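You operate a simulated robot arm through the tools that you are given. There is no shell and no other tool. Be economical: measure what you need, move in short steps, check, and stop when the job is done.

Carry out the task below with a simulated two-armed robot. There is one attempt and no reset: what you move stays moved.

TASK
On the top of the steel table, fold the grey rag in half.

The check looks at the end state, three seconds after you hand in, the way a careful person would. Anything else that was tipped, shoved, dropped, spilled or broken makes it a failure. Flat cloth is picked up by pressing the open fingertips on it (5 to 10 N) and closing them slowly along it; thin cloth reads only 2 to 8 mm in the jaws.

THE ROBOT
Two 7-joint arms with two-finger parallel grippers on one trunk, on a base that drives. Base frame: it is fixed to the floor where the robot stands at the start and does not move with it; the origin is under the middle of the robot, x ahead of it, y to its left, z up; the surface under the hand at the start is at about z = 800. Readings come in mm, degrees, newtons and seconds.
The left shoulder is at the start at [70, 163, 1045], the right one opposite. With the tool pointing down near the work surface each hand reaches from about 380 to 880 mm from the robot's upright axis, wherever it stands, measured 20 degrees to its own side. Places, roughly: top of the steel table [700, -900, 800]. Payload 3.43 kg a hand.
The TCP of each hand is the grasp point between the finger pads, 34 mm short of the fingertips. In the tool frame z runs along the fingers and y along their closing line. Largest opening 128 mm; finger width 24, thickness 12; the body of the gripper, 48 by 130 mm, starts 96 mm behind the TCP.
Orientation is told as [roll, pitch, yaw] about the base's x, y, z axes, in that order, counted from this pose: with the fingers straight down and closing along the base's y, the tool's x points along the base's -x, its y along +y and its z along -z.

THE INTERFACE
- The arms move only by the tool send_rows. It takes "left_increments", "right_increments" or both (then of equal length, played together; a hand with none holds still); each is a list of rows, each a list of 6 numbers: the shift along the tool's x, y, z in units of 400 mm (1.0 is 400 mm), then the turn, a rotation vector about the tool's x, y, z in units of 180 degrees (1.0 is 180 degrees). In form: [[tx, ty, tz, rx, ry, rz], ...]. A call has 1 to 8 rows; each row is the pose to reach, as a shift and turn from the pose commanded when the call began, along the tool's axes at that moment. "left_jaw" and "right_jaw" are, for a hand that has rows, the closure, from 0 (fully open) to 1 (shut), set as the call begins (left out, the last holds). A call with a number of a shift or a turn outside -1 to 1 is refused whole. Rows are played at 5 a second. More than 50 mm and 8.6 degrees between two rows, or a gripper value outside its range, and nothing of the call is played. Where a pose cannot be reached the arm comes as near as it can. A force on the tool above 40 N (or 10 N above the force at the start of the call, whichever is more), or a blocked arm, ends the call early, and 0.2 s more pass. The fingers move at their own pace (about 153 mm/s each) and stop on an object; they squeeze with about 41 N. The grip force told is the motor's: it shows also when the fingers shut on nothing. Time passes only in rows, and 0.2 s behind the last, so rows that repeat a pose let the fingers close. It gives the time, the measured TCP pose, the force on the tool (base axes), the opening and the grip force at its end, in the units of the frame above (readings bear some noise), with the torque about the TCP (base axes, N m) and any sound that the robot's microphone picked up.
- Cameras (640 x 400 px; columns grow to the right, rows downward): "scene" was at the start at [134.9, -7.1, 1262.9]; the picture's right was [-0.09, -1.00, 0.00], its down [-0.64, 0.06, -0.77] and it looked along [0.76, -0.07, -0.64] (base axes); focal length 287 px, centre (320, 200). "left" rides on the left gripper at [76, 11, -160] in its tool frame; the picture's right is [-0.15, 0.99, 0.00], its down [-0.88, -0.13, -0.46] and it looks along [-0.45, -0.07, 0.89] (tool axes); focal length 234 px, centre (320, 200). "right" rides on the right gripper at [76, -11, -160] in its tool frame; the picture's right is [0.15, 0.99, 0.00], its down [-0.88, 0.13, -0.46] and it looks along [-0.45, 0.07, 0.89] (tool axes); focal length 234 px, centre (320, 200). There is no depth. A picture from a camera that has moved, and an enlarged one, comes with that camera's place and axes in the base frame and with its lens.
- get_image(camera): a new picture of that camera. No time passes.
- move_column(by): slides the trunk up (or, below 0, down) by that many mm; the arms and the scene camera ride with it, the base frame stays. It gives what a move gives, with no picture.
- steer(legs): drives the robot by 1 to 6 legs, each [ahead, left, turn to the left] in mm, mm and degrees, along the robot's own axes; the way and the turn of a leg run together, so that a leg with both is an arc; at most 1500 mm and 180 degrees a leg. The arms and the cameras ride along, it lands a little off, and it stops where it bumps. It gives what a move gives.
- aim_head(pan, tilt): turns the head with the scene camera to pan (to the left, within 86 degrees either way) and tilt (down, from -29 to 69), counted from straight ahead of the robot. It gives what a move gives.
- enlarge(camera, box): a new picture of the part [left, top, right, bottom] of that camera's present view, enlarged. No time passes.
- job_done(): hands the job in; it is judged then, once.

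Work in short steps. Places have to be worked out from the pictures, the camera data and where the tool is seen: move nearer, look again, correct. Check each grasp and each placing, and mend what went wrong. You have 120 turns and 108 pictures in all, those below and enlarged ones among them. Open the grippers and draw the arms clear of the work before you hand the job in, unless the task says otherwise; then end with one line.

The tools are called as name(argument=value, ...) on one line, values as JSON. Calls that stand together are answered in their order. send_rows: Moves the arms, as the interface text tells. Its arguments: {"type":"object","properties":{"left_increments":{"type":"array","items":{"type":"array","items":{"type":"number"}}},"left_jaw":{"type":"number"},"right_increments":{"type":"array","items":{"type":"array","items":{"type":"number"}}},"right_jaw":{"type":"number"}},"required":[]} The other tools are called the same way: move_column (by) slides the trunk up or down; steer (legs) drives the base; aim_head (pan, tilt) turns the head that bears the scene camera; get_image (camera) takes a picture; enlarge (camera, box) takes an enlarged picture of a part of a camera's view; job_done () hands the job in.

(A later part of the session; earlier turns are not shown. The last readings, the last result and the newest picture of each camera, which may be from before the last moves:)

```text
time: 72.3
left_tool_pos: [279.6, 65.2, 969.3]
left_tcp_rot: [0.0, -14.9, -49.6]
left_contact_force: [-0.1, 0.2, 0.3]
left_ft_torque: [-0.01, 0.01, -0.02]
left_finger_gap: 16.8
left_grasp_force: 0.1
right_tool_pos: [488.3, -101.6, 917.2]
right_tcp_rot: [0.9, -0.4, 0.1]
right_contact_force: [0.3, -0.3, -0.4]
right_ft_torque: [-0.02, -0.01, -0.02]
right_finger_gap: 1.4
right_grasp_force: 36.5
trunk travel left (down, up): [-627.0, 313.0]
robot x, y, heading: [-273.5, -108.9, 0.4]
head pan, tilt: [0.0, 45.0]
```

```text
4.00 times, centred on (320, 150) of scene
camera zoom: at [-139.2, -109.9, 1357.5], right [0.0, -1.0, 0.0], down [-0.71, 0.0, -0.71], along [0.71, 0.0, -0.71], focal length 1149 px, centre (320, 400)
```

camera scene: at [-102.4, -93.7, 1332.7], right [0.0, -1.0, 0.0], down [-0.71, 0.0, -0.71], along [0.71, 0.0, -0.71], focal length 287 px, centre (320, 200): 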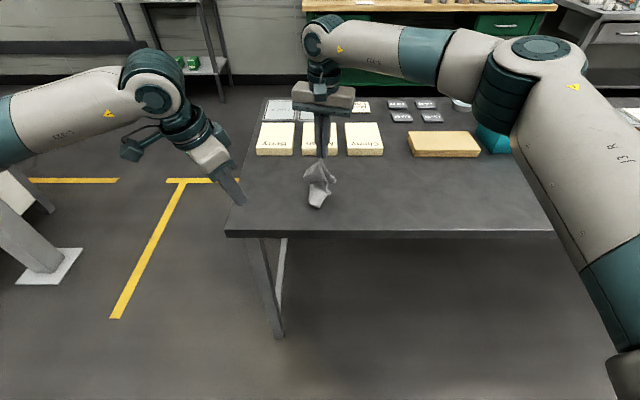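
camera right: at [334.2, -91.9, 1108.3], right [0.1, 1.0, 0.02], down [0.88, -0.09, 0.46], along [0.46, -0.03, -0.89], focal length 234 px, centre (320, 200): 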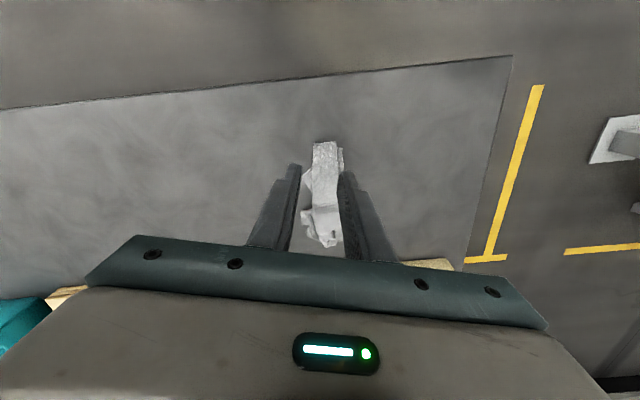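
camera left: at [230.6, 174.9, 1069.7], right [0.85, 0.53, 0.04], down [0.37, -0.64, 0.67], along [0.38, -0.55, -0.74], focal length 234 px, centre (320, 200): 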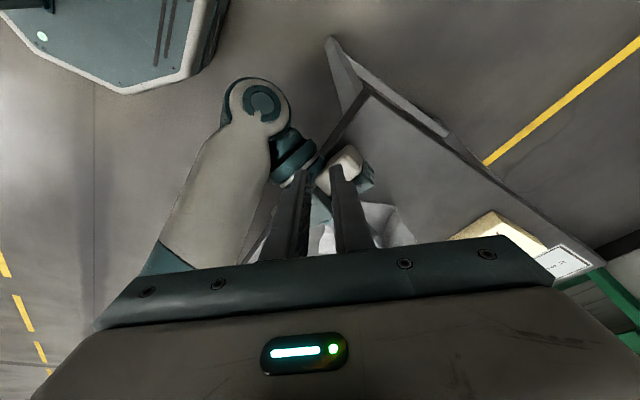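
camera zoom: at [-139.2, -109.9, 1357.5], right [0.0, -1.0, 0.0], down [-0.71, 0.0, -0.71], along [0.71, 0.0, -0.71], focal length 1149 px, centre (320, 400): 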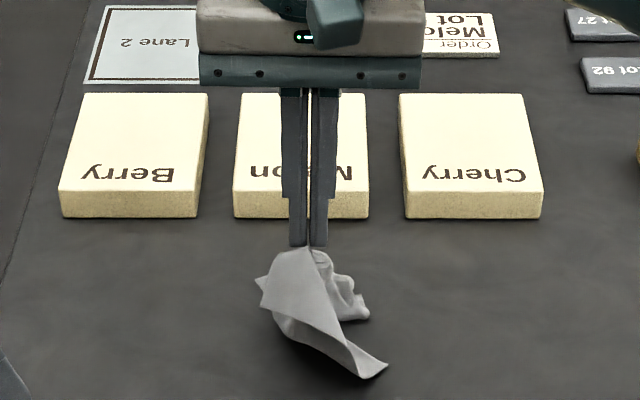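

The layers are opening like a tent. I raise 60 mm more so everything hangs free, then lower and release.

send_rows(right_increments=[[0, 0, -0.08, 0, 0, 0], [0, 0, -0.16, 0, 0, 0], [0, 0, -0.16, 0, 0, 0], [0, 0, -0.16, 0, 0, 0], [0, 0, -0.16, 0, 0, 0]])

enlarge(camera="scene", box=[240, 100, 400, 200])

send_rows(right_increments=[[0, 0, 0.08, 0, 0, 0], [0, 0, 0.16, 0, 0, 0], [0, 0, 0.24, 0, 0, 0], [0, 0, 0.32, 0, 0, 0], [0, 0, 0.34, 0, 0, 0], [0, 0, 0.34, 0, 0, 0]])

enlarge(camera="right", box=[160, 40, 480, 240])

```text
time: 73.5
left_tool_pos: [279.8, 64.6, 969.8]
left_tcp_rot: [-0.1, -15.0, -49.6]
left_contact_force: [0.5, 0.3, 0.5]
left_ft_torque: [0.02, -0.01, 0.01]
left_finger_gap: 16.9
left_grasp_force: 0.1
right_tool_pos: [489.8, -103.2, 978.9]
right_tcp_rot: [1.0, -0.4, 0.1]
right_contact_force: [0.5, 0.1, 0.2]
right_ft_torque: [-0.01, -0.03, -0.04]
right_finger_gap: 1.8
right_grasp_force: 35.9
trunk travel left (down, up): [-627.0, 313.0]
robot x, y, heading: [-270.0, -109.4, 0.3]
head pan, tilt: [0.0, 45.0]
```

```text
4.00 times, centred on (320, 150) of scene
camera zoom: at [-139.6, -109.9, 1357.6], right [0.0, -1.0, 0.0], down [-0.71, 0.0, -0.71], along [0.71, 0.0, -0.71], focal length 1149 px, centre (320, 400)
```

zoom: 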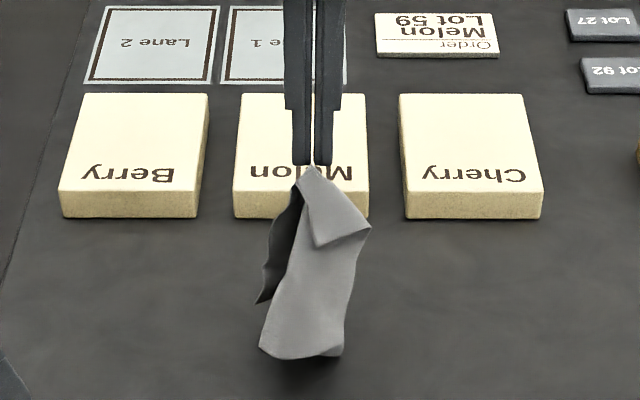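

```text
time: 74.9
left_tool_pos: [279.4, 64.1, 970.3]
left_tcp_rot: [-0.1, -15.0, -49.6]
left_contact_force: [-0.1, -0.4, 0.5]
left_ft_torque: [0.0, 0.03, 0.0]
left_finger_gap: 16.8
left_grasp_force: 0.1
right_tool_pos: [486.0, -100.3, 842.0]
right_tcp_rot: [1.0, -0.5, 0.1]
right_contact_force: [-0.2, -0.4, 0.1]
right_ft_torque: [-0.02, -0.01, -0.01]
right_finger_gap: 1.6
right_grasp_force: 36.4
trunk travel left (down, up): [-627.0, 313.0]
robot x, y, heading: [-269.1, -110.9, 0.1]
head pan, tilt: [0.0, 45.0]
```

```text
2.00 times, centred on (320, 140) of right
camera zoom: at [407.5, -114.3, 1003.2], right [-0.15, 0.99, 0.02], down [0.88, 0.12, 0.46], along [0.46, 0.08, -0.89], focal length 468 px, centre (320, 320)
```

zoom: 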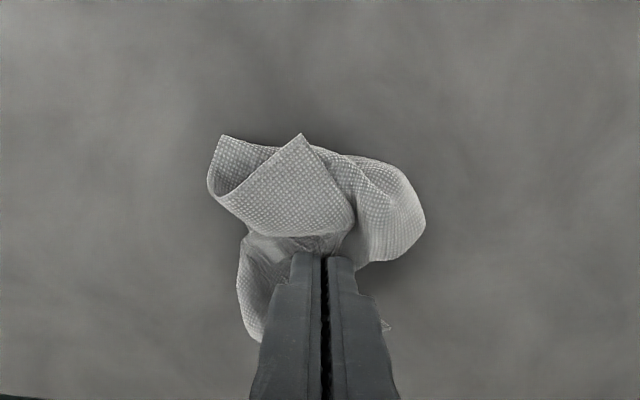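

It lowered into loops. I release it and retreat upward to see how much it springs open.

send_rows(right_increments=[[0, 0, 0, 0, 0, 0], [0, 0, 0, 0, 0, 0], [0, 0, -0.05, 0, 0, 0], [0, 0, -0.15, 0, 0, 0], [0, 0, -0.25, 0, 0, 0], [0, 0, -0.3, 0, 0, 0]], right_jaw=0.7)

steer(legs=[[-120, 0, 0]])

enlarge(camera="right", box=[200, 110, 440, 260])

enlarge(camera="scene", box=[250, 110, 410, 210])

```text
time: 76.3
left_tool_pos: [279.3, 64.8, 969.9]
left_tcp_rot: [-0.1, -14.9, -49.6]
left_contact_force: [-0.5, -0.5, 0.4]
left_ft_torque: [-0.01, 0.0, -0.01]
left_finger_gap: 16.6
left_grasp_force: 0.2
right_tool_pos: [486.8, -100.3, 964.0]
right_tcp_rot: [1.1, -0.4, 0.1]
right_contact_force: [-0.2, -0.6, 0.8]
right_ft_torque: [-0.03, -0.01, 0.02]
right_finger_gap: 38.5
right_grasp_force: 0.0
trunk travel left (down, up): [-627.0, 313.0]
robot x, y, heading: [-270.7, -110.3, 0.4]
head pan, tilt: [0.0, 45.0]
```

```text
time: 77.6
left_tool_pos: [158.4, 64.4, 969.1]
left_tcp_rot: [0.0, -15.1, -49.6]
left_contact_force: [-0.5, 0.3, -0.4]
left_ft_torque: [0.0, -0.02, -0.02]
left_finger_gap: 16.9
left_grasp_force: 0.1
right_tool_pos: [368.9, -101.9, 964.1]
right_tcp_rot: [1.1, -0.4, 0.1]
right_contact_force: [0.0, 0.3, 0.2]
right_ft_torque: [0.0, 0.02, 0.02]
right_finger_gap: 38.2
right_grasp_force: 0.1
trunk travel left (down, up): [-627.0, 313.0]
robot x, y, heading: [-392.8, -108.1, 0.2]
head pan, tilt: [0.0, 45.0]
```

```text
2.67 times, centred on (320, 185) of right
camera zoom: at [289.9, -115.9, 1123.8], right [-0.15, 0.99, 0.02], down [0.88, 0.12, 0.46], along [0.46, 0.08, -0.89], focal length 624 px, centre (320, 240)
```

zoom: 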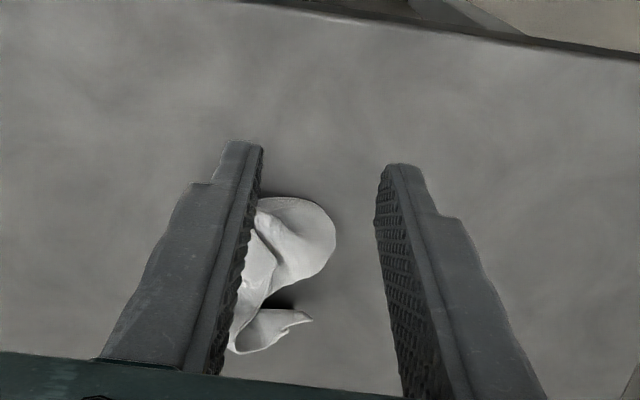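

```text
4.00 times, centred on (330, 160) of scene
camera zoom: at [-259.2, -110.3, 1357.5], right [0.0, -1.0, 0.0], down [-0.71, 0.0, -0.71], along [0.71, 0.0, -0.71], focal length 1149 px, centre (280, 360)
```

zoom: 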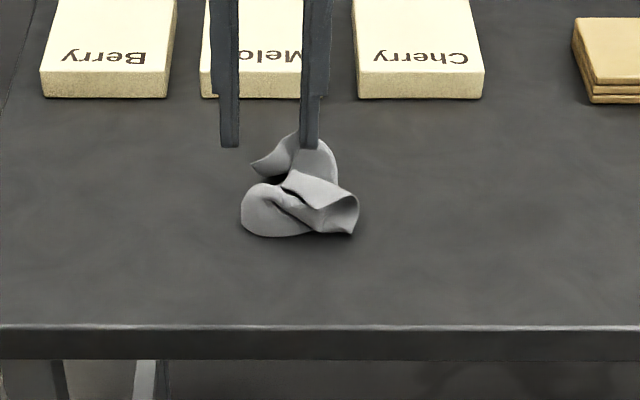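

The cloth is crumpled, but some corners stick up: one at about (507,-86), another edge/corner near (440,-168). I zoom in to identify the corners.

enlarge(camera="scene", box=[300, 137, 356, 172])

```text
11.43 times, centred on (328, 154) of scene
camera zoom: at [-259.2, -110.3, 1357.5], right [0.0, -1.0, 0.0], down [-0.71, 0.0, -0.71], along [0.71, 0.0, -0.71], focal length 3284 px, centre (229, 720)
```

zoom: 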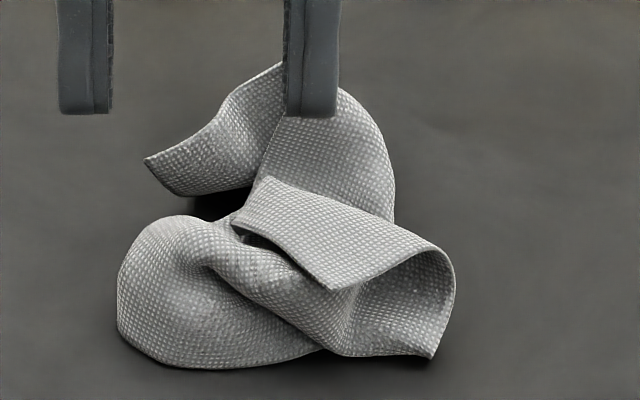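

I identify corner A (raised tip) at (506,-87) and corner D at (435,-164) on the table. First the right hand goes aside (turning to yaw 45°), then I drive forward so the left can take A.

send_rows(right_increments=[[0.028, -0.046, 0, 0, 0, -0.031], [0.055, -0.093, 0, 0, 0, -0.0625], [0.083, -0.139, 0, 0, 0, -0.094], [0.11, -0.185, 0, 0, 0, -0.125], [0.138, -0.231, 0, 0, 0, -0.156], [0.165, -0.278, 0, 0, 0, -0.1875], [0.193, -0.324, 0, 0, 0, -0.219], [0.22, -0.37, 0, 0, 0, -0.25]])

steer(legs=[[170, 0, 0]])

```text
time: 79.4
left_tool_pos: [159.3, 63.6, 969.0]
left_tcp_rot: [0.1, -15.0, -49.7]
left_contact_force: [0.4, 0.5, -1.0]
left_ft_torque: [-0.01, -0.03, 0.05]
left_finger_gap: 16.6
left_grasp_force: 0.1
right_tool_pos: [279.2, -252.3, 962.1]
right_tcp_rot: [0.4, -1.0, 45.2]
right_contact_force: [0.5, -0.4, -0.3]
right_ft_torque: [0.04, 0.02, 0.0]
right_finger_gap: 38.3
right_grasp_force: 0.1
trunk travel left (down, up): [-627.0, 313.0]
robot x, y, heading: [-393.7, -112.5, 0.3]
head pan, tilt: [0.0, 45.0]
```

```text
time: 80.8
left_tool_pos: [322.5, 62.8, 969.0]
left_tcp_rot: [-0.1, -15.0, -49.8]
left_contact_force: [-0.3, 1.1, -0.8]
left_ft_torque: [-0.01, 0.03, -0.04]
left_finger_gap: 16.7
left_grasp_force: 0.1
right_tool_pos: [441.9, -253.6, 962.2]
right_tcp_rot: [0.4, -1.0, 44.9]
right_contact_force: [0.3, -0.3, -0.3]
right_ft_torque: [-0.01, 0.03, -0.02]
right_finger_gap: 38.3
right_grasp_force: 0.1
trunk travel left (down, up): [-627.0, 313.0]
robot x, y, heading: [-229.5, -112.1, -0.2]
head pan, tilt: [0.0, 45.0]
```

Left hand moves over corner A with a 40 mm opening.

send_rows(left_increments=[[-0.062, 0.013, 0.03, 0, 0, 0], [-0.124, 0.026, 0.07, 0, 0, 0], [-0.186, 0.039, 0.11, 0, 0, 0], [-0.248, 0.052, 0.155, 0, 0, 0], [-0.311, 0.065, 0.205, 0, 0, 0], [-0.373, 0.078, 0.255, 0, 0, 0], [-0.435, 0.091, 0.31, 0, 0, 0], [-0.497, 0.104, 0.3635, 0, 0, 0]], left_jaw=0.69)

enlarge(camera="left", box=[200, 60, 440, 210])

```text
time: 82.6
left_tool_pos: [502.2, -84.5, 880.4]
left_tcp_rot: [0.0, -15.0, -49.8]
left_contact_force: [0.2, 0.8, -0.1]
left_ft_torque: [-0.02, 0.03, 0.02]
left_finger_gap: 39.6
left_grasp_force: 0.1
right_tool_pos: [442.1, -253.5, 962.5]
right_tcp_rot: [0.5, -1.1, 44.9]
right_contact_force: [0.9, 0.2, -0.2]
right_ft_torque: [-0.03, 0.01, 0.01]
right_finger_gap: 38.3
right_grasp_force: 0.0
trunk travel left (down, up): [-627.0, 313.0]
robot x, y, heading: [-225.1, -111.8, 0.3]
head pan, tilt: [0.0, 45.0]
```

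```text
2.67 times, centred on (320, 135) of left
camera zoom: at [435.3, 10.1, 1016.0], right [0.85, 0.53, 0.04], down [0.37, -0.64, 0.67], along [0.38, -0.55, -0.74], focal length 624 px, centre (320, 373)
```

zoom: 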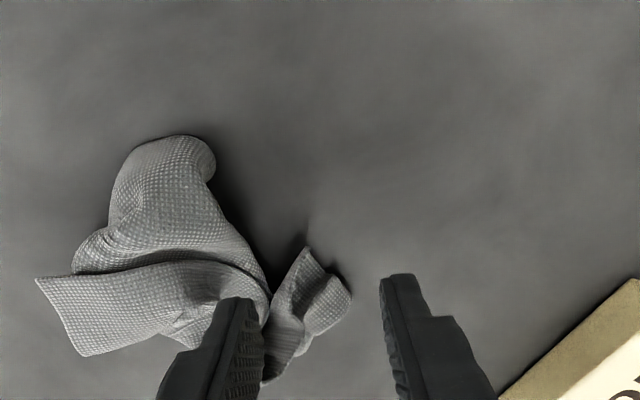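

Corner A lies between the fingers. I go 8 mm deeper and down 42 mm to just above the table, then close.

send_rows(left_increments=[[-0.019, 0.0075, 0.005, 0, 0, 0], [-0.005, 0.0075, 0.056, 0, 0, 0], [0.008, 0.0075, 0.107, 0, 0, 0]], left_jaw=0.7)

send_rows(left_increments=[[0, 0, 0, 0, 0, 0], [0, 0, 0, 0, 0, 0], [0, 0, 0, 0, 0, 0]], left_jaw=1.0)

enlarge(camera="left", box=[200, 60, 440, 210])

```text
time: 83.4
left_tool_pos: [508.8, -90.4, 838.6]
left_tcp_rot: [-0.1, -14.9, -49.7]
left_contact_force: [-0.2, -0.4, 0.0]
left_ft_torque: [0.02, 0.01, -0.02]
left_finger_gap: 38.4
left_grasp_force: 0.1
right_tool_pos: [441.8, -254.3, 963.9]
right_tcp_rot: [0.4, -1.0, 44.9]
right_contact_force: [0.5, -0.5, 0.4]
right_ft_torque: [-0.03, 0.0, 0.0]
right_finger_gap: 38.2
right_grasp_force: 0.0
trunk travel left (down, up): [-627.0, 313.0]
robot x, y, heading: [-228.4, -111.0, 0.2]
head pan, tilt: [0.0, 45.0]
```

```text
time: 84.2
left_tool_pos: [508.2, -89.4, 837.7]
left_tcp_rot: [0.0, -14.9, -49.9]
left_contact_force: [0.4, -0.1, 0.8]
left_ft_torque: [-0.02, -0.01, 0.02]
left_finger_gap: 2.1
left_grasp_force: 36.9
right_tool_pos: [441.6, -254.3, 963.2]
right_tcp_rot: [0.4, -0.9, 44.9]
right_contact_force: [0.3, 0.3, -0.6]
right_ft_torque: [0.03, 0.01, 0.0]
right_finger_gap: 38.6
right_grasp_force: 0.1
trunk travel left (down, up): [-627.0, 313.0]
robot x, y, heading: [-233.6, -108.8, -0.2]
head pan, tilt: [0.0, 45.0]
```

```text
2.67 times, centred on (320, 135) of left
camera zoom: at [442.1, 4.9, 973.6], right [0.85, 0.53, 0.04], down [0.37, -0.64, 0.67], along [0.38, -0.55, -0.74], focal length 624 px, centre (320, 373)
```

zoom: 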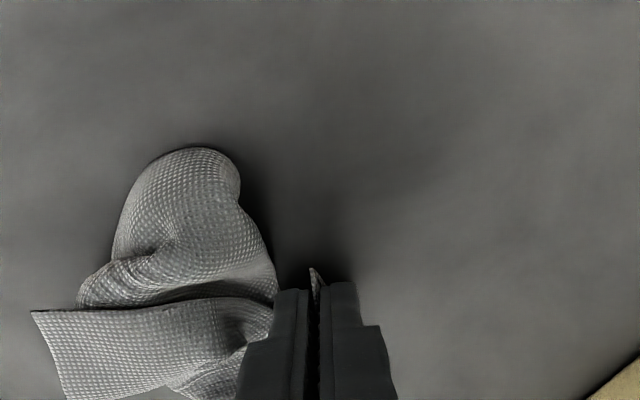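

Corner A is held (2.1 mm, tip between the pads). Now the right hand goes over corner D, leaning 15° outward.

send_rows(right_increments=[[-0.03, 0.034, 0.0, 0, -0.0167, 0], [-0.06, 0.068, 0.03, 0, -0.0333, 0], [-0.09, 0.102, 0.08, 0, -0.05, 0], [-0.12, 0.137, 0.13, 0, -0.0667, 0], [-0.147, 0.171, 0.19, 0, -0.0833, 0]], right_jaw=0.69)

enlarge(camera="right", box=[200, 60, 440, 210])

```text
time: 85.4
left_tool_pos: [508.2, -90.4, 839.4]
left_tcp_rot: [0.0, -14.9, -49.8]
left_contact_force: [0.3, 0.4, 1.6]
left_ft_torque: [0.0, 0.0, 0.02]
left_finger_gap: 1.9
left_grasp_force: 36.8
right_tool_pos: [437.5, -162.4, 888.2]
right_tcp_rot: [0.4, -16.0, 44.8]
right_contact_force: [-0.5, 0.2, 0.2]
right_ft_torque: [-0.03, 0.01, 0.02]
right_finger_gap: 39.8
right_grasp_force: 0.1
trunk travel left (down, up): [-627.0, 313.0]
robot x, y, heading: [-227.5, -109.3, -0.0]
head pan, tilt: [0.0, 45.0]
```

```text
2.67 times, centred on (320, 135) of right
camera zoom: at [362.0, -253.5, 1020.3], right [-0.8, 0.6, -0.03], down [0.42, 0.6, 0.68], along [0.43, 0.53, -0.73], focal length 624 px, centre (320, 373)
```

zoom: 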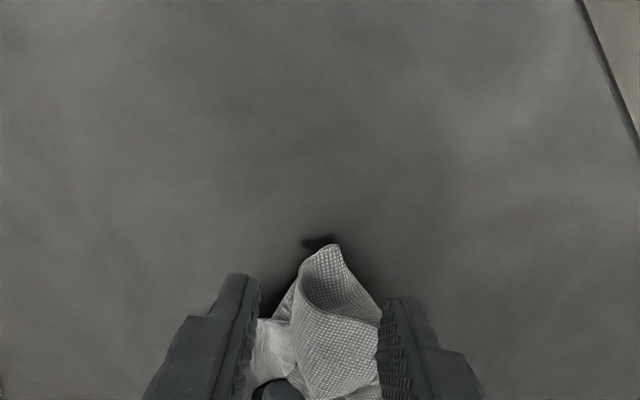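

Corner D is in view at the tip of the tube mouth. I go 8 mm deeper, 5 mm sideways, down to the table, and close.

send_rows(right_increments=[[-0.019, 0.0125, 0.005, 0, 0, 0], [-0.003, 0.0125, 0.063, 0, 0, 0], [0.013, 0.0125, 0.121, 0, 0, 0]])

send_rows(right_increments=[[0, 0, 0, 0, 0, 0], [0, 0, 0, 0, 0, 0], [0, 0, 0, 0, 0, 0]], right_jaw=1.0)

enlarge(camera="right", box=[200, 60, 440, 210])

```text
time: 86.2
left_tool_pos: [508.8, -89.0, 838.4]
left_tcp_rot: [0.0, -14.9, -49.9]
left_contact_force: [-0.3, -0.1, 1.2]
left_ft_torque: [-0.03, -0.04, -0.01]
left_finger_gap: 1.9
left_grasp_force: 36.6
right_tool_pos: [439.0, -151.5, 841.1]
right_tcp_rot: [0.4, -16.0, 44.8]
right_contact_force: [-0.3, 0.6, -0.6]
right_ft_torque: [-0.02, 0.01, 0.02]
right_finger_gap: 39.8
right_grasp_force: 0.1
trunk travel left (down, up): [-627.0, 313.0]
robot x, y, heading: [-228.5, -111.6, 0.1]
head pan, tilt: [0.0, 45.0]
```

```text
time: 87.0
left_tool_pos: [507.7, -89.1, 838.4]
left_tcp_rot: [0.0, -15.0, -49.8]
left_contact_force: [-0.1, -0.3, 0.6]
left_ft_torque: [-0.02, 0.02, 0.0]
left_finger_gap: 1.8
left_grasp_force: 36.9
right_tool_pos: [438.3, -153.6, 840.4]
right_tcp_rot: [0.4, -16.0, 44.8]
right_contact_force: [0.0, 0.6, 0.6]
right_ft_torque: [0.01, -0.01, -0.01]
right_finger_gap: 1.9
right_grasp_force: 37.2
trunk travel left (down, up): [-627.0, 313.0]
robot x, y, heading: [-226.8, -107.1, -0.1]
head pan, tilt: [0.0, 45.0]
```

```text
2.67 times, centred on (320, 135) of right
camera zoom: at [363.3, -243.5, 973.1], right [-0.8, 0.6, -0.03], down [0.42, 0.6, 0.68], along [0.43, 0.53, -0.73], focal length 624 px, centre (320, 373)
```

zoom: 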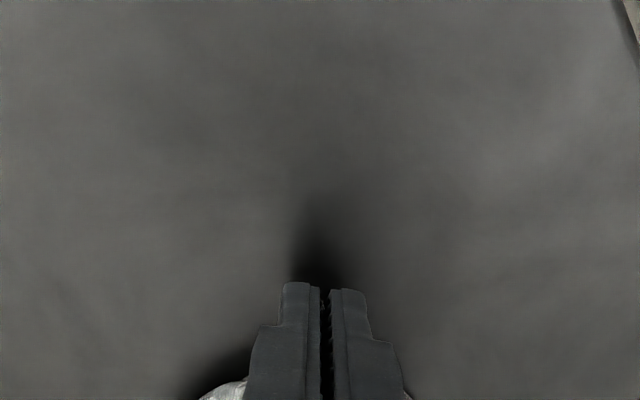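

Both corners A and D are held. I lift both 120 mm while spreading, and look.

send_rows(left_increments=[[-0.02, 0, -0.072, 0, 0, 0], [-0.039, 0, -0.145, 0, 0, 0], [-0.058, 0, -0.217, 0, 0, 0], [-0.078, 0, -0.29, 0, 0, 0], [-0.037, 0.002, -0.3, 0, 0, 0], [0.003, 0.004, -0.311, 0, 0, 0], [0.043, 0.007, -0.322, 0, 0, 0]], right_increments=[[-0.02, 0, -0.072, 0, 0, 0], [-0.041, 0, -0.144, 0, 0, 0], [-0.062, 0, -0.216, 0, 0, 0], [-0.082, 0, -0.288, 0, 0, 0], [-0.077, -0.041, -0.29, 0, 0, 0], [-0.071, -0.083, -0.292, 0, 0, 0], [-0.066, -0.124, -0.293, 0, 0, 0]])

enlarge(camera="scene", box=[220, 70, 420, 195])

```text
time: 88.6
left_tool_pos: [480.9, -49.3, 958.2]
left_tcp_rot: [0.0, -15.0, -49.8]
left_contact_force: [-0.4, 0.4, 0.2]
left_ft_torque: [-0.04, 0.02, 0.02]
left_finger_gap: 2.0
left_grasp_force: 36.7
right_tool_pos: [470.3, -194.9, 958.7]
right_tcp_rot: [0.3, -16.0, 44.8]
right_contact_force: [-0.3, 0.1, 0.0]
right_ft_torque: [-0.04, 0.0, 0.01]
right_finger_gap: 2.2
right_grasp_force: 36.8
trunk travel left (down, up): [-627.0, 313.0]
robot x, y, heading: [-230.3, -110.5, -0.3]
head pan, tilt: [0.0, 45.0]
```

```text
3.20 times, centred on (320, 132) of scene
camera zoom: at [-97.0, -110.3, 1357.6], right [0.0, -1.0, 0.0], down [-0.71, 0.0, -0.71], along [0.71, 0.0, -0.71], focal length 920 px, centre (320, 416)
```

zoom: 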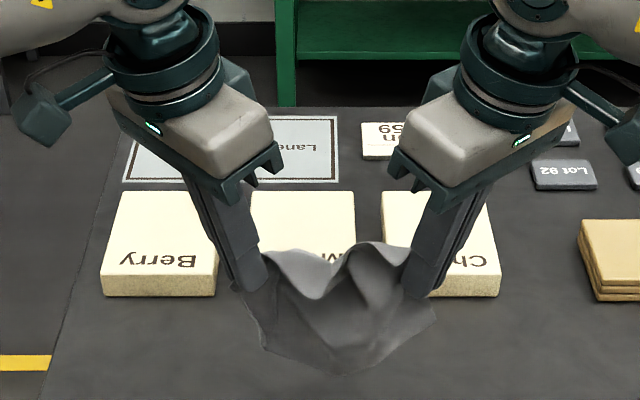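

There is still slack between the hands (tips ~132 mm apart). I spread 28 mm more each and rise 30 mm.

send_rows(left_increments=[[0.008, 0.011, -0.022, 0, 0, 0], [0.016, 0.022, -0.043, 0, 0, 0], [0.024, 0.034, -0.065, 0, 0, 0], [0.032, 0.045, -0.086, 0, 0, 0]], right_increments=[[0.007, -0.0125, -0.022, 0, 0, 0], [0.0135, -0.025, -0.043, 0, 0, 0], [0.02, -0.0375, -0.065, 0, 0, 0], [0.027, -0.05, -0.086, 0, 0, 0]])

enlarge(camera="scene", box=[220, 70, 420, 195])

```text
time: 89.6
left_tool_pos: [478.9, -21.2, 989.4]
left_tcp_rot: [0.1, -15.1, -49.9]
left_contact_force: [0.1, -1.9, 0.5]
left_ft_torque: [-0.05, -0.04, -0.04]
left_finger_gap: 1.8
left_grasp_force: 36.9
right_tool_pos: [467.0, -220.5, 990.6]
right_tcp_rot: [0.4, -16.1, 44.8]
right_contact_force: [-0.3, 1.2, -0.2]
right_ft_torque: [0.04, 0.0, 0.05]
right_finger_gap: 1.8
right_grasp_force: 36.7
trunk travel left (down, up): [-627.0, 313.0]
robot x, y, heading: [-226.8, -108.2, 0.1]
head pan, tilt: [0.0, 45.0]
```

```text
3.20 times, centred on (320, 132) of scene
camera zoom: at [-97.5, -110.5, 1357.6], right [0.0, -1.0, 0.0], down [-0.71, 0.0, -0.71], along [0.71, 0.0, -0.71], focal length 920 px, centre (320, 416)
```

zoom: 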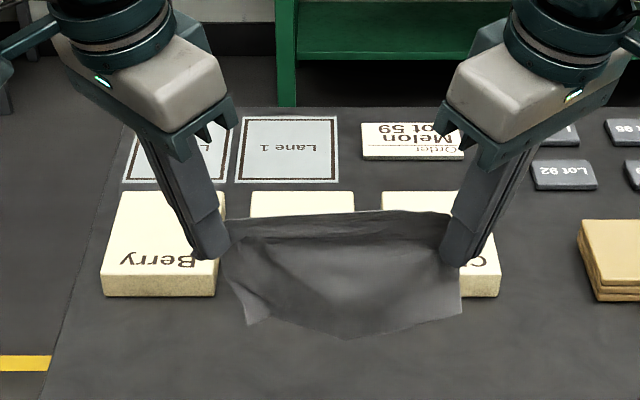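

Excellent — the rag hangs flat from one long edge (≈198 mm, taut at 2 N), its bottom just above the table. I lay the lower half down by alternating lowering and driving forward.

move_column(by=-30)

steer(legs=[[22, 0, 0]])

move_column(by=-20)

steer(legs=[[25, 0, 0]])

move_column(by=-20)

steer(legs=[[25, 0, 0]])

enlarge(camera="scene", box=[220, 80, 420, 205])

```text
time: 90.4
left_tool_pos: [478.4, -22.1, 960.1]
left_tcp_rot: [0.1, -15.1, -49.8]
left_contact_force: [-0.1, -3.0, -0.2]
left_ft_torque: [0.01, -0.01, -0.03]
left_finger_gap: 2.1
left_grasp_force: 36.7
right_tool_pos: [467.6, -220.6, 960.5]
right_tcp_rot: [0.4, -16.0, 44.8]
right_contact_force: [-0.2, 2.1, 0.3]
right_ft_torque: [0.01, 0.01, 0.03]
right_finger_gap: 2.2
right_grasp_force: 36.9
trunk travel left (down, up): [-597.0, 343.0]
robot x, y, heading: [-228.6, -113.5, -0.2]
head pan, tilt: [0.0, 45.0]
```

```text
time: 91.2
left_tool_pos: [499.2, -22.1, 961.4]
left_tcp_rot: [0.0, -15.1, -49.8]
left_contact_force: [0.0, -1.5, -0.6]
left_ft_torque: [0.01, 0.04, -0.01]
left_finger_gap: 1.7
left_grasp_force: 37.0
right_tool_pos: [486.9, -220.0, 961.4]
right_tcp_rot: [0.4, -16.1, 44.8]
right_contact_force: [0.0, 1.9, -0.6]
right_ft_torque: [0.03, 0.01, 0.03]
right_finger_gap: 1.9
right_grasp_force: 37.3
trunk travel left (down, up): [-597.0, 343.0]
robot x, y, heading: [-210.8, -108.0, 0.0]
head pan, tilt: [0.0, 45.0]
```

```text
time: 91.8
left_tool_pos: [501.1, -22.7, 940.5]
left_tcp_rot: [0.0, -15.0, -49.8]
left_contact_force: [0.5, -2.3, 0.1]
left_ft_torque: [-0.04, 0.02, -0.02]
left_finger_gap: 1.8
left_grasp_force: 37.0
right_tool_pos: [488.1, -220.5, 939.7]
right_tcp_rot: [0.4, -16.0, 44.9]
right_contact_force: [0.0, 2.2, -0.4]
right_ft_torque: [0.02, 0.02, 0.04]
right_finger_gap: 1.9
right_grasp_force: 36.5
trunk travel left (down, up): [-577.0, 363.0]
robot x, y, heading: [-206.5, -110.8, 0.2]
head pan, tilt: [0.0, 45.0]
```

```text
time: 92.6
left_tool_pos: [523.9, -21.4, 940.6]
left_tcp_rot: [0.1, -15.1, -49.9]
left_contact_force: [-0.4, -2.3, 0.8]
left_ft_torque: [-0.01, -0.04, -0.04]
left_finger_gap: 1.8
left_grasp_force: 36.3
right_tool_pos: [510.5, -220.3, 941.5]
right_tcp_rot: [0.5, -16.2, 44.8]
right_contact_force: [-0.4, 2.5, -0.7]
right_ft_torque: [0.0, -0.03, 0.03]
right_finger_gap: 1.9
right_grasp_force: 36.6
trunk travel left (down, up): [-577.0, 363.0]
robot x, y, heading: [-183.1, -111.3, -0.2]
head pan, tilt: [0.0, 45.0]
```

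```text
time: 93.3
left_tool_pos: [523.8, -23.2, 919.6]
left_tcp_rot: [0.0, -15.1, -49.9]
left_contact_force: [-0.2, -2.7, -0.2]
left_ft_torque: [-0.02, -0.01, -0.02]
left_finger_gap: 2.3
left_grasp_force: 36.4
right_tool_pos: [512.5, -219.8, 921.0]
right_tcp_rot: [0.3, -16.0, 44.8]
right_contact_force: [-0.3, 2.1, 0.0]
right_ft_torque: [0.03, 0.01, 0.04]
right_finger_gap: 2.1
right_grasp_force: 36.4
trunk travel left (down, up): [-557.0, 383.0]
robot x, y, heading: [-184.6, -109.7, 0.3]
head pan, tilt: [0.0, 45.0]
```

```text
time: 94.1
left_tool_pos: [547.9, -21.0, 921.7]
left_tcp_rot: [0.1, -15.1, -49.8]
left_contact_force: [-0.6, -2.5, 0.1]
left_ft_torque: [-0.05, 0.02, -0.03]
left_finger_gap: 1.8
left_grasp_force: 36.9
right_tool_pos: [535.9, -219.3, 921.2]
right_tcp_rot: [0.3, -16.1, 44.9]
right_contact_force: [0.4, 2.9, 0.2]
right_ft_torque: [0.02, -0.01, 0.08]
right_finger_gap: 2.0
right_grasp_force: 36.6
trunk travel left (down, up): [-557.0, 383.0]
robot x, y, heading: [-161.1, -110.7, -0.2]
head pan, tilt: [0.0, 45.0]
```

```text
3.20 times, centred on (320, 142) of scene
camera zoom: at [-28.7, -110.5, 1287.8], right [0.0, -1.0, 0.0], down [-0.71, 0.0, -0.71], along [0.71, 0.0, -0.71], focal length 920 px, centre (320, 384)
```

zoom: 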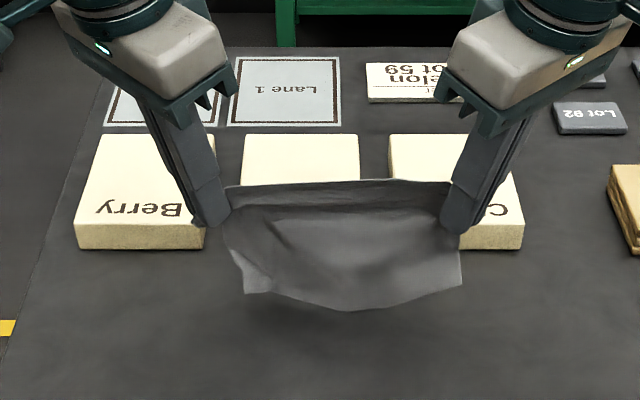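

The bottom edge is only just touching now (x≈547). To keep clear of the boards, I rise 10, back off 110 mm, and then lay the lower half with alternating steps.

move_column(by=10)

steer(legs=[[-115, 0, 0]])

move_column(by=-26)

steer(legs=[[20, 0, 0]])

move_column(by=-18)

steer(legs=[[20, 0, 0]])

enlarge(camera="scene", box=[220, 100, 420, 225])

```text
time: 94.7
left_tool_pos: [549.0, -21.2, 929.1]
left_tcp_rot: [0.0, -15.1, -49.8]
left_contact_force: [-0.3, -0.7, -0.4]
left_ft_torque: [-0.02, 0.03, -0.01]
left_finger_gap: 1.9
left_grasp_force: 36.3
right_tool_pos: [536.9, -220.5, 929.9]
right_tcp_rot: [0.4, -16.0, 44.8]
right_contact_force: [0.7, 1.9, -0.7]
right_ft_torque: [0.04, 0.04, 0.06]
right_finger_gap: 1.8
right_grasp_force: 36.6
trunk travel left (down, up): [-567.0, 373.0]
robot x, y, heading: [-160.7, -108.6, 0.1]
head pan, tilt: [0.0, 45.0]
```

```text
time: 95.9
left_tool_pos: [432.1, -22.9, 928.7]
left_tcp_rot: [0.1, -15.2, -49.9]
left_contact_force: [-0.5, -2.3, -0.3]
left_ft_torque: [-0.06, 0.03, -0.02]
left_finger_gap: 2.0
left_grasp_force: 36.6
right_tool_pos: [420.5, -221.0, 930.1]
right_tcp_rot: [0.4, -16.1, 44.8]
right_contact_force: [-0.3, 2.4, -0.7]
right_ft_torque: [0.06, -0.03, 0.0]
right_finger_gap: 2.1
right_grasp_force: 37.1
trunk travel left (down, up): [-567.0, 373.0]
robot x, y, heading: [-275.7, -110.8, -0.1]
head pan, tilt: [0.0, 45.0]
```

```text
time: 96.6
left_tool_pos: [433.1, -22.6, 904.5]
left_tcp_rot: [0.1, -15.0, -49.8]
left_contact_force: [-0.8, -1.0, 0.4]
left_ft_torque: [-0.06, 0.01, 0.0]
left_finger_gap: 1.6
left_grasp_force: 36.4
right_tool_pos: [420.5, -219.8, 904.1]
right_tcp_rot: [0.3, -16.0, 44.8]
right_contact_force: [-0.3, 2.3, 0.5]
right_ft_torque: [0.02, 0.0, 0.04]
right_finger_gap: 2.0
right_grasp_force: 36.3
trunk travel left (down, up): [-541.0, 399.0]
robot x, y, heading: [-275.0, -111.6, -0.1]
head pan, tilt: [0.0, 45.0]
```

```text
time: 97.4
left_tool_pos: [451.9, -22.7, 904.0]
left_tcp_rot: [0.1, -15.0, -49.9]
left_contact_force: [0.2, -1.6, 0.1]
left_ft_torque: [-0.01, -0.02, -0.02]
left_finger_gap: 1.9
left_grasp_force: 36.6
right_tool_pos: [439.5, -221.2, 904.4]
right_tcp_rot: [0.4, -16.1, 44.8]
right_contact_force: [-0.2, 2.1, 0.1]
right_ft_torque: [0.04, 0.02, 0.07]
right_finger_gap: 1.7
right_grasp_force: 36.6
trunk travel left (down, up): [-541.0, 399.0]
robot x, y, heading: [-256.1, -109.5, -0.3]
head pan, tilt: [0.0, 45.0]
```

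```text
time: 98.1
left_tool_pos: [452.0, -22.8, 886.5]
left_tcp_rot: [0.0, -15.1, -49.9]
left_contact_force: [0.4, -2.1, -0.1]
left_ft_torque: [-0.04, 0.0, -0.02]
left_finger_gap: 2.1
left_grasp_force: 36.3
right_tool_pos: [441.2, -221.4, 886.4]
right_tcp_rot: [0.5, -16.1, 44.8]
right_contact_force: [0.0, 2.1, -0.1]
right_ft_torque: [0.01, 0.01, 0.01]
right_finger_gap: 2.0
right_grasp_force: 37.1
trunk travel left (down, up): [-523.0, 417.0]
robot x, y, heading: [-258.4, -111.0, 0.0]
head pan, tilt: [0.0, 45.0]
```

```text
time: 98.9
left_tool_pos: [471.2, -23.0, 887.1]
left_tcp_rot: [0.1, -15.1, -50.0]
left_contact_force: [-1.3, -2.6, 0.1]
left_ft_torque: [-0.05, 0.04, -0.01]
left_finger_gap: 1.8
left_grasp_force: 36.9
right_tool_pos: [459.2, -222.0, 887.8]
right_tcp_rot: [0.4, -16.1, 44.8]
right_contact_force: [-0.2, 2.1, 0.2]
right_ft_torque: [0.02, 0.01, 0.04]
right_finger_gap: 2.1
right_grasp_force: 37.2
trunk travel left (down, up): [-523.0, 417.0]
robot x, y, heading: [-238.2, -112.3, -0.2]
head pan, tilt: [0.0, 45.0]
```

```text
3.20 times, centred on (320, 162) of scene
camera zoom: at [-104.8, -110.8, 1253.7], right [0.0, -1.0, 0.0], down [-0.71, 0.0, -0.71], along [0.71, 0.0, -0.71], focal length 920 px, centre (320, 320)
```

zoom: 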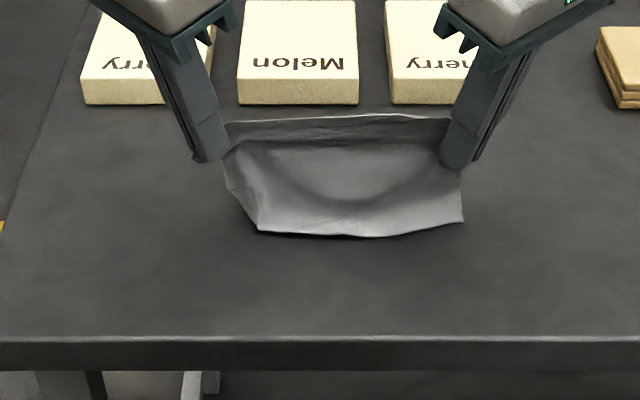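

Important observation: each grip reads ~2 mm (two layers) and between the hands I see an open pouch with the fold at the bottom, only ~60–70 mm below the grips. So the rag is already doubled in half lengthwise, held by all four corners. I just lay it flat: lower while moving forward, fold side staying at x≈448.

move_column(by=-16)

steer(legs=[[13, 0, 0]])

move_column(by=-16)

steer(legs=[[13, 0, 0]])

move_column(by=-13)

enlarge(camera="scene", box=[220, 100, 420, 225])

```text
time: 99.5
left_tool_pos: [471.8, -24.1, 871.6]
left_tcp_rot: [0.0, -15.1, -50.0]
left_contact_force: [-0.4, -2.0, -0.3]
left_ft_torque: [-0.01, -0.01, -0.03]
left_finger_gap: 1.9
left_grasp_force: 36.6
right_tool_pos: [459.4, -220.1, 870.4]
right_tcp_rot: [0.4, -16.0, 44.9]
right_contact_force: [-0.2, 2.0, -0.6]
right_ft_torque: [0.06, -0.01, 0.07]
right_finger_gap: 2.1
right_grasp_force: 37.1
trunk travel left (down, up): [-507.0, 433.0]
robot x, y, heading: [-233.1, -111.9, -0.1]
head pan, tilt: [0.0, 45.0]
```

```text
time: 100.3
left_tool_pos: [484.4, -24.2, 871.7]
left_tcp_rot: [0.0, -15.2, -49.9]
left_contact_force: [0.1, -2.2, 0.8]
left_ft_torque: [-0.04, 0.0, -0.05]
left_finger_gap: 1.8
left_grasp_force: 36.8
right_tool_pos: [473.4, -221.5, 870.8]
right_tcp_rot: [0.5, -16.1, 44.8]
right_contact_force: [0.3, 1.4, -0.2]
right_ft_torque: [0.01, 0.01, 0.06]
right_finger_gap: 2.1
right_grasp_force: 36.7
trunk travel left (down, up): [-507.0, 433.0]
robot x, y, heading: [-224.0, -106.1, -0.0]
head pan, tilt: [0.0, 45.0]
```

```text
time: 100.9
left_tool_pos: [484.1, -23.1, 854.6]
left_tcp_rot: [0.2, -15.0, -50.0]
left_contact_force: [-0.3, -1.7, 0.3]
left_ft_torque: [-0.02, -0.01, -0.02]
left_finger_gap: 1.9
left_grasp_force: 36.8
right_tool_pos: [472.6, -221.9, 855.3]
right_tcp_rot: [0.4, -16.0, 44.9]
right_contact_force: [0.4, 1.4, -0.3]
right_ft_torque: [0.05, 0.01, 0.03]
right_finger_gap: 2.2
right_grasp_force: 36.1
trunk travel left (down, up): [-491.0, 449.0]
robot x, y, heading: [-227.1, -112.8, -0.1]
head pan, tilt: [0.0, 45.0]
```

```text
time: 101.7
left_tool_pos: [497.4, -23.9, 854.3]
left_tcp_rot: [0.1, -15.1, -50.0]
left_contact_force: [0.8, -1.7, 0.4]
left_ft_torque: [-0.02, 0.04, -0.04]
left_finger_gap: 1.8
left_grasp_force: 36.7
right_tool_pos: [485.5, -220.4, 855.1]
right_tcp_rot: [0.4, -16.1, 44.8]
right_contact_force: [-0.1, 2.5, -0.4]
right_ft_torque: [0.02, 0.03, 0.01]
right_finger_gap: 2.0
right_grasp_force: 36.9
trunk travel left (down, up): [-491.0, 449.0]
robot x, y, heading: [-214.2, -110.7, -0.3]
head pan, tilt: [0.0, 45.0]
```

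```text
time: 102.3
left_tool_pos: [497.0, -24.4, 841.9]
left_tcp_rot: [0.1, -15.1, -50.0]
left_contact_force: [-0.6, -1.6, 0.1]
left_ft_torque: [-0.07, 0.02, -0.04]
left_finger_gap: 1.9
left_grasp_force: 37.0
right_tool_pos: [484.2, -222.4, 842.6]
right_tcp_rot: [0.4, -16.1, 44.8]
right_contact_force: [-0.1, 2.1, 1.8]
right_ft_torque: [0.02, -0.01, 0.01]
right_finger_gap: 1.8
right_grasp_force: 36.9
trunk travel left (down, up): [-478.0, 462.0]
robot x, y, heading: [-208.6, -109.5, -0.2]
head pan, tilt: [0.0, 45.0]
```

```text
3.20 times, centred on (320, 162) of scene
camera zoom: at [-79.5, -110.9, 1208.6], right [0.0, -1.0, 0.0], down [-0.71, 0.0, -0.71], along [0.71, 0.0, -0.71], focal length 920 px, centre (320, 320)
```

zoom: 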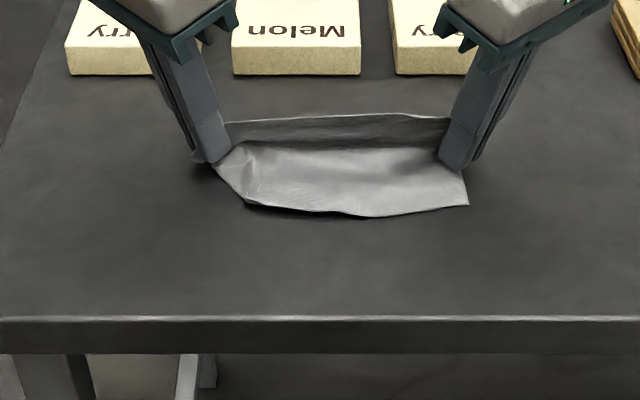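

Grip-to-fold distance is ~66 mm, so it lies nearly taut. I open the jaws a little and withdraw straight along the fingers, then look.

send_rows(left_increments=[[0, 0, 0, 0, 0, 0], [0, 0, 0, 0, 0, 0], [0, 0, -0.05, 0, 0, 0], [0, 0, -0.13, 0, 0, 0], [0, 0, -0.22, 0, 0, 0], [0.1, 0, -0.3, 0, 0, 0]], right_increments=[[0, 0, 0, 0, 0, 0], [0, 0, 0, 0, 0, 0], [0, 0, -0.05, 0, 0, 0], [0, 0, -0.13, 0, 0, 0], [0, 0, -0.22, 0, 0, 0], [0.1, 0, -0.3, 0, 0, 0]], left_jaw=0.8, right_jaw=0.8)

enlarge(camera="scene", box=[240, 110, 400, 210])

```text
refused: row 6 steps farther than a row can; nothing moved
```

```text
4.00 times, centred on (320, 160) of scene
camera zoom: at [-79.5, -110.9, 1208.6], right [0.0, -1.0, 0.0], down [-0.71, 0.0, -0.71], along [0.71, 0.0, -0.71], focal length 1149 px, centre (320, 360)
```

zoom: 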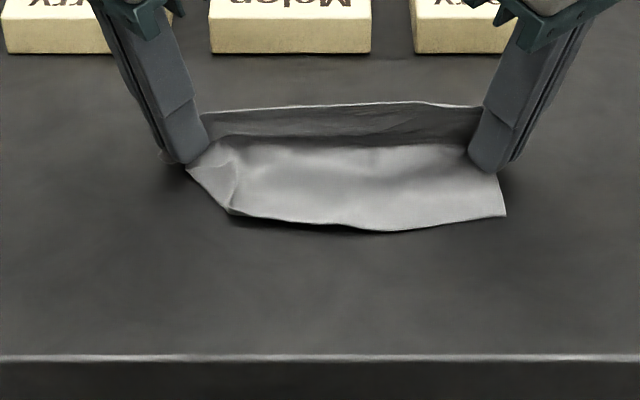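

One row was too long; nothing moved. I repeat with an allowed withdrawal.

send_rows(left_increments=[[0, 0, 0, 0, 0, 0], [0, 0, 0, 0, 0, 0], [0, 0, -0.05, 0, 0, 0], [0, 0, -0.13, 0, 0, 0], [0, 0, -0.22, 0, 0, 0], [0.05, 0, -0.3, 0, 0, 0]], right_increments=[[0, 0, 0, 0, 0, 0], [0, 0, 0, 0, 0, 0], [0, 0, -0.05, 0, 0, 0], [0, 0, -0.13, 0, 0, 0], [0, 0, -0.22, 0, 0, 0], [0.05, 0, -0.3, 0, 0, 0]], left_jaw=0.8, right_jaw=0.8)

enlarge(camera="scene", box=[240, 110, 400, 210])

```text
time: 103.7
left_tool_pos: [461.4, 16.8, 955.4]
left_tcp_rot: [0.2, -15.2, -50.1]
left_contact_force: [0.1, 0.8, -0.3]
left_ft_torque: [0.01, -0.04, 0.04]
left_finger_gap: 25.4
left_grasp_force: 0.1
right_tool_pos: [445.9, -255.6, 954.0]
right_tcp_rot: [0.3, -16.2, 44.8]
right_contact_force: [-0.4, 0.0, 0.1]
right_ft_torque: [-0.01, -0.03, 0.02]
right_finger_gap: 25.6
right_grasp_force: 0.0
trunk travel left (down, up): [-478.0, 462.0]
robot x, y, heading: [-209.7, -112.5, -0.1]
head pan, tilt: [0.0, 45.0]
```

```text
4.00 times, centred on (320, 160) of scene
camera zoom: at [-81.0, -110.8, 1208.8], right [0.0, -1.0, 0.0], down [-0.71, 0.0, -0.71], along [0.71, 0.0, -0.71], focal length 1149 px, centre (320, 360)
```

zoom: 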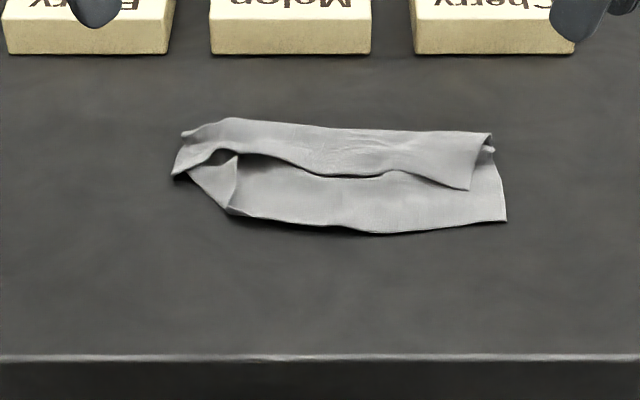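

Now it is a half fold with the crease at the back (x≈515–525): lower layer ~76 mm deep, upper ~52 mm, plus one dog-ear at the lower front-left corner (its tip at (483,-63), true corner (456,-24)). First the left hand, already well oriented, goes to pinch that dog-ear with a 16 mm opening.

send_rows(left_increments=[[-0.029, -0.023, 0.05, 0, 0, 0], [-0.045, -0.06, 0.12, 0, 0, 0], [-0.053, -0.092, 0.21, 0, 0, 0], [-0.053, -0.092, 0.296, 0, 0, 0]], left_jaw=0.875)

enlarge(camera="left", box=[180, 50, 460, 225])

```text
time: 104.7
left_tool_pos: [470.3, -46.1, 844.2]
left_tcp_rot: [0.0, -15.1, -49.9]
left_contact_force: [0.9, -0.4, -0.2]
left_ft_torque: [-0.01, 0.04, 0.0]
left_finger_gap: 16.0
left_grasp_force: 0.1
right_tool_pos: [447.3, -255.4, 952.3]
right_tcp_rot: [0.3, -16.1, 44.8]
right_contact_force: [0.6, -0.6, -0.5]
right_ft_torque: [0.0, 0.01, -0.03]
right_finger_gap: 25.4
right_grasp_force: 0.1
trunk travel left (down, up): [-478.0, 462.0]
robot x, y, heading: [-213.7, -112.6, -0.2]
head pan, tilt: [0.0, 45.0]
```

```text
2.29 times, centred on (320, 138) of left
camera zoom: at [403.3, 48.8, 978.7], right [0.85, 0.53, 0.04], down [0.37, -0.64, 0.67], along [0.38, -0.55, -0.74], focal length 535 px, centre (320, 343)
```

zoom: 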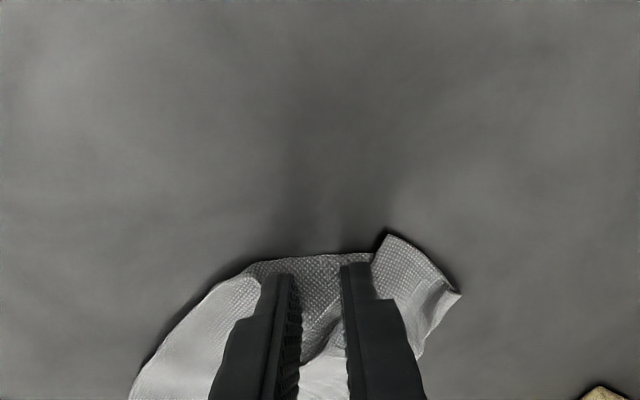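

The fingers sit on the dog-ear triangle. I lower to contact and close.

send_rows(left_increments=[[0.0026, 0, 0.0097, 0, 0, 0], [0.0045, 0, 0.017, 0, 0, 0]])

```text
time: 105.3
left_tool_pos: [468.3, -48.8, 835.8]
left_tcp_rot: [0.1, -15.2, -50.1]
left_contact_force: [-0.5, 0.3, 1.9]
left_ft_torque: [-0.01, 0.04, 0.0]
left_finger_gap: 15.7
left_grasp_force: 0.1
right_tool_pos: [448.5, -255.1, 953.7]
right_tcp_rot: [0.4, -16.1, 44.8]
right_contact_force: [0.3, 0.8, 0.2]
right_ft_torque: [0.01, 0.02, 0.02]
right_finger_gap: 25.6
right_grasp_force: 0.1
trunk travel left (down, up): [-478.0, 462.0]
robot x, y, heading: [-212.4, -110.6, -0.1]
head pan, tilt: [0.0, 45.0]
```

send_rows(left_increments=[[0.0013, 0, 0.0048, 0, 0, 0]], left_jaw=0.9)

send_rows(left_increments=[[0, 0, 0, 0, 0, 0]], left_jaw=0.95)

send_rows(left_increments=[[0, 0, 0, 0, 0, 0], [0, 0, 0, 0, 0, 0]], left_jaw=1.0)

```text
time: 105.7
left_tool_pos: [469.3, -47.6, 836.8]
left_tcp_rot: [0.2, -15.3, -50.0]
left_contact_force: [0.8, 1.2, 14.3]
left_ft_torque: [-0.06, 0.04, 0.03]
left_finger_gap: 12.4
left_grasp_force: 0.1
right_tool_pos: [447.8, -255.3, 954.1]
right_tcp_rot: [0.2, -16.0, 44.8]
right_contact_force: [0.1, -0.1, 0.1]
right_ft_torque: [0.04, -0.02, 0.01]
right_finger_gap: 25.4
right_grasp_force: 0.0
trunk travel left (down, up): [-478.0, 462.0]
robot x, y, heading: [-211.9, -110.8, -0.2]
head pan, tilt: [0.0, 45.0]
```

```text
time: 106.1
left_tool_pos: [468.0, -48.9, 837.4]
left_tcp_rot: [0.3, -15.3, -49.9]
left_contact_force: [1.7, -1.1, 18.7]
left_ft_torque: [-0.03, -0.01, -0.03]
left_finger_gap: 5.1
left_grasp_force: 0.1
right_tool_pos: [446.8, -255.4, 953.1]
right_tcp_rot: [0.3, -16.2, 44.8]
right_contact_force: [-0.2, 0.1, 0.2]
right_ft_torque: [0.0, 0.01, 0.02]
right_finger_gap: 25.6
right_grasp_force: 0.1
trunk travel left (down, up): [-478.0, 462.0]
robot x, y, heading: [-209.6, -111.4, 0.0]
head pan, tilt: [0.0, 45.0]
```

```text
time: 106.7
left_tool_pos: [468.2, -48.0, 836.4]
left_tcp_rot: [0.2, -15.3, -50.0]
left_contact_force: [2.5, -1.1, 24.8]
left_ft_torque: [-0.02, -0.06, 0.02]
left_finger_gap: 0.1
left_grasp_force: 33.1
right_tool_pos: [447.4, -255.3, 954.1]
right_tcp_rot: [0.3, -16.2, 44.8]
right_contact_force: [0.4, 0.1, 0.5]
right_ft_torque: [-0.03, -0.01, 0.01]
right_finger_gap: 25.3
right_grasp_force: 0.1
trunk travel left (down, up): [-478.0, 462.0]
robot x, y, heading: [-208.5, -111.6, -0.0]
head pan, tilt: [0.0, 45.0]
```

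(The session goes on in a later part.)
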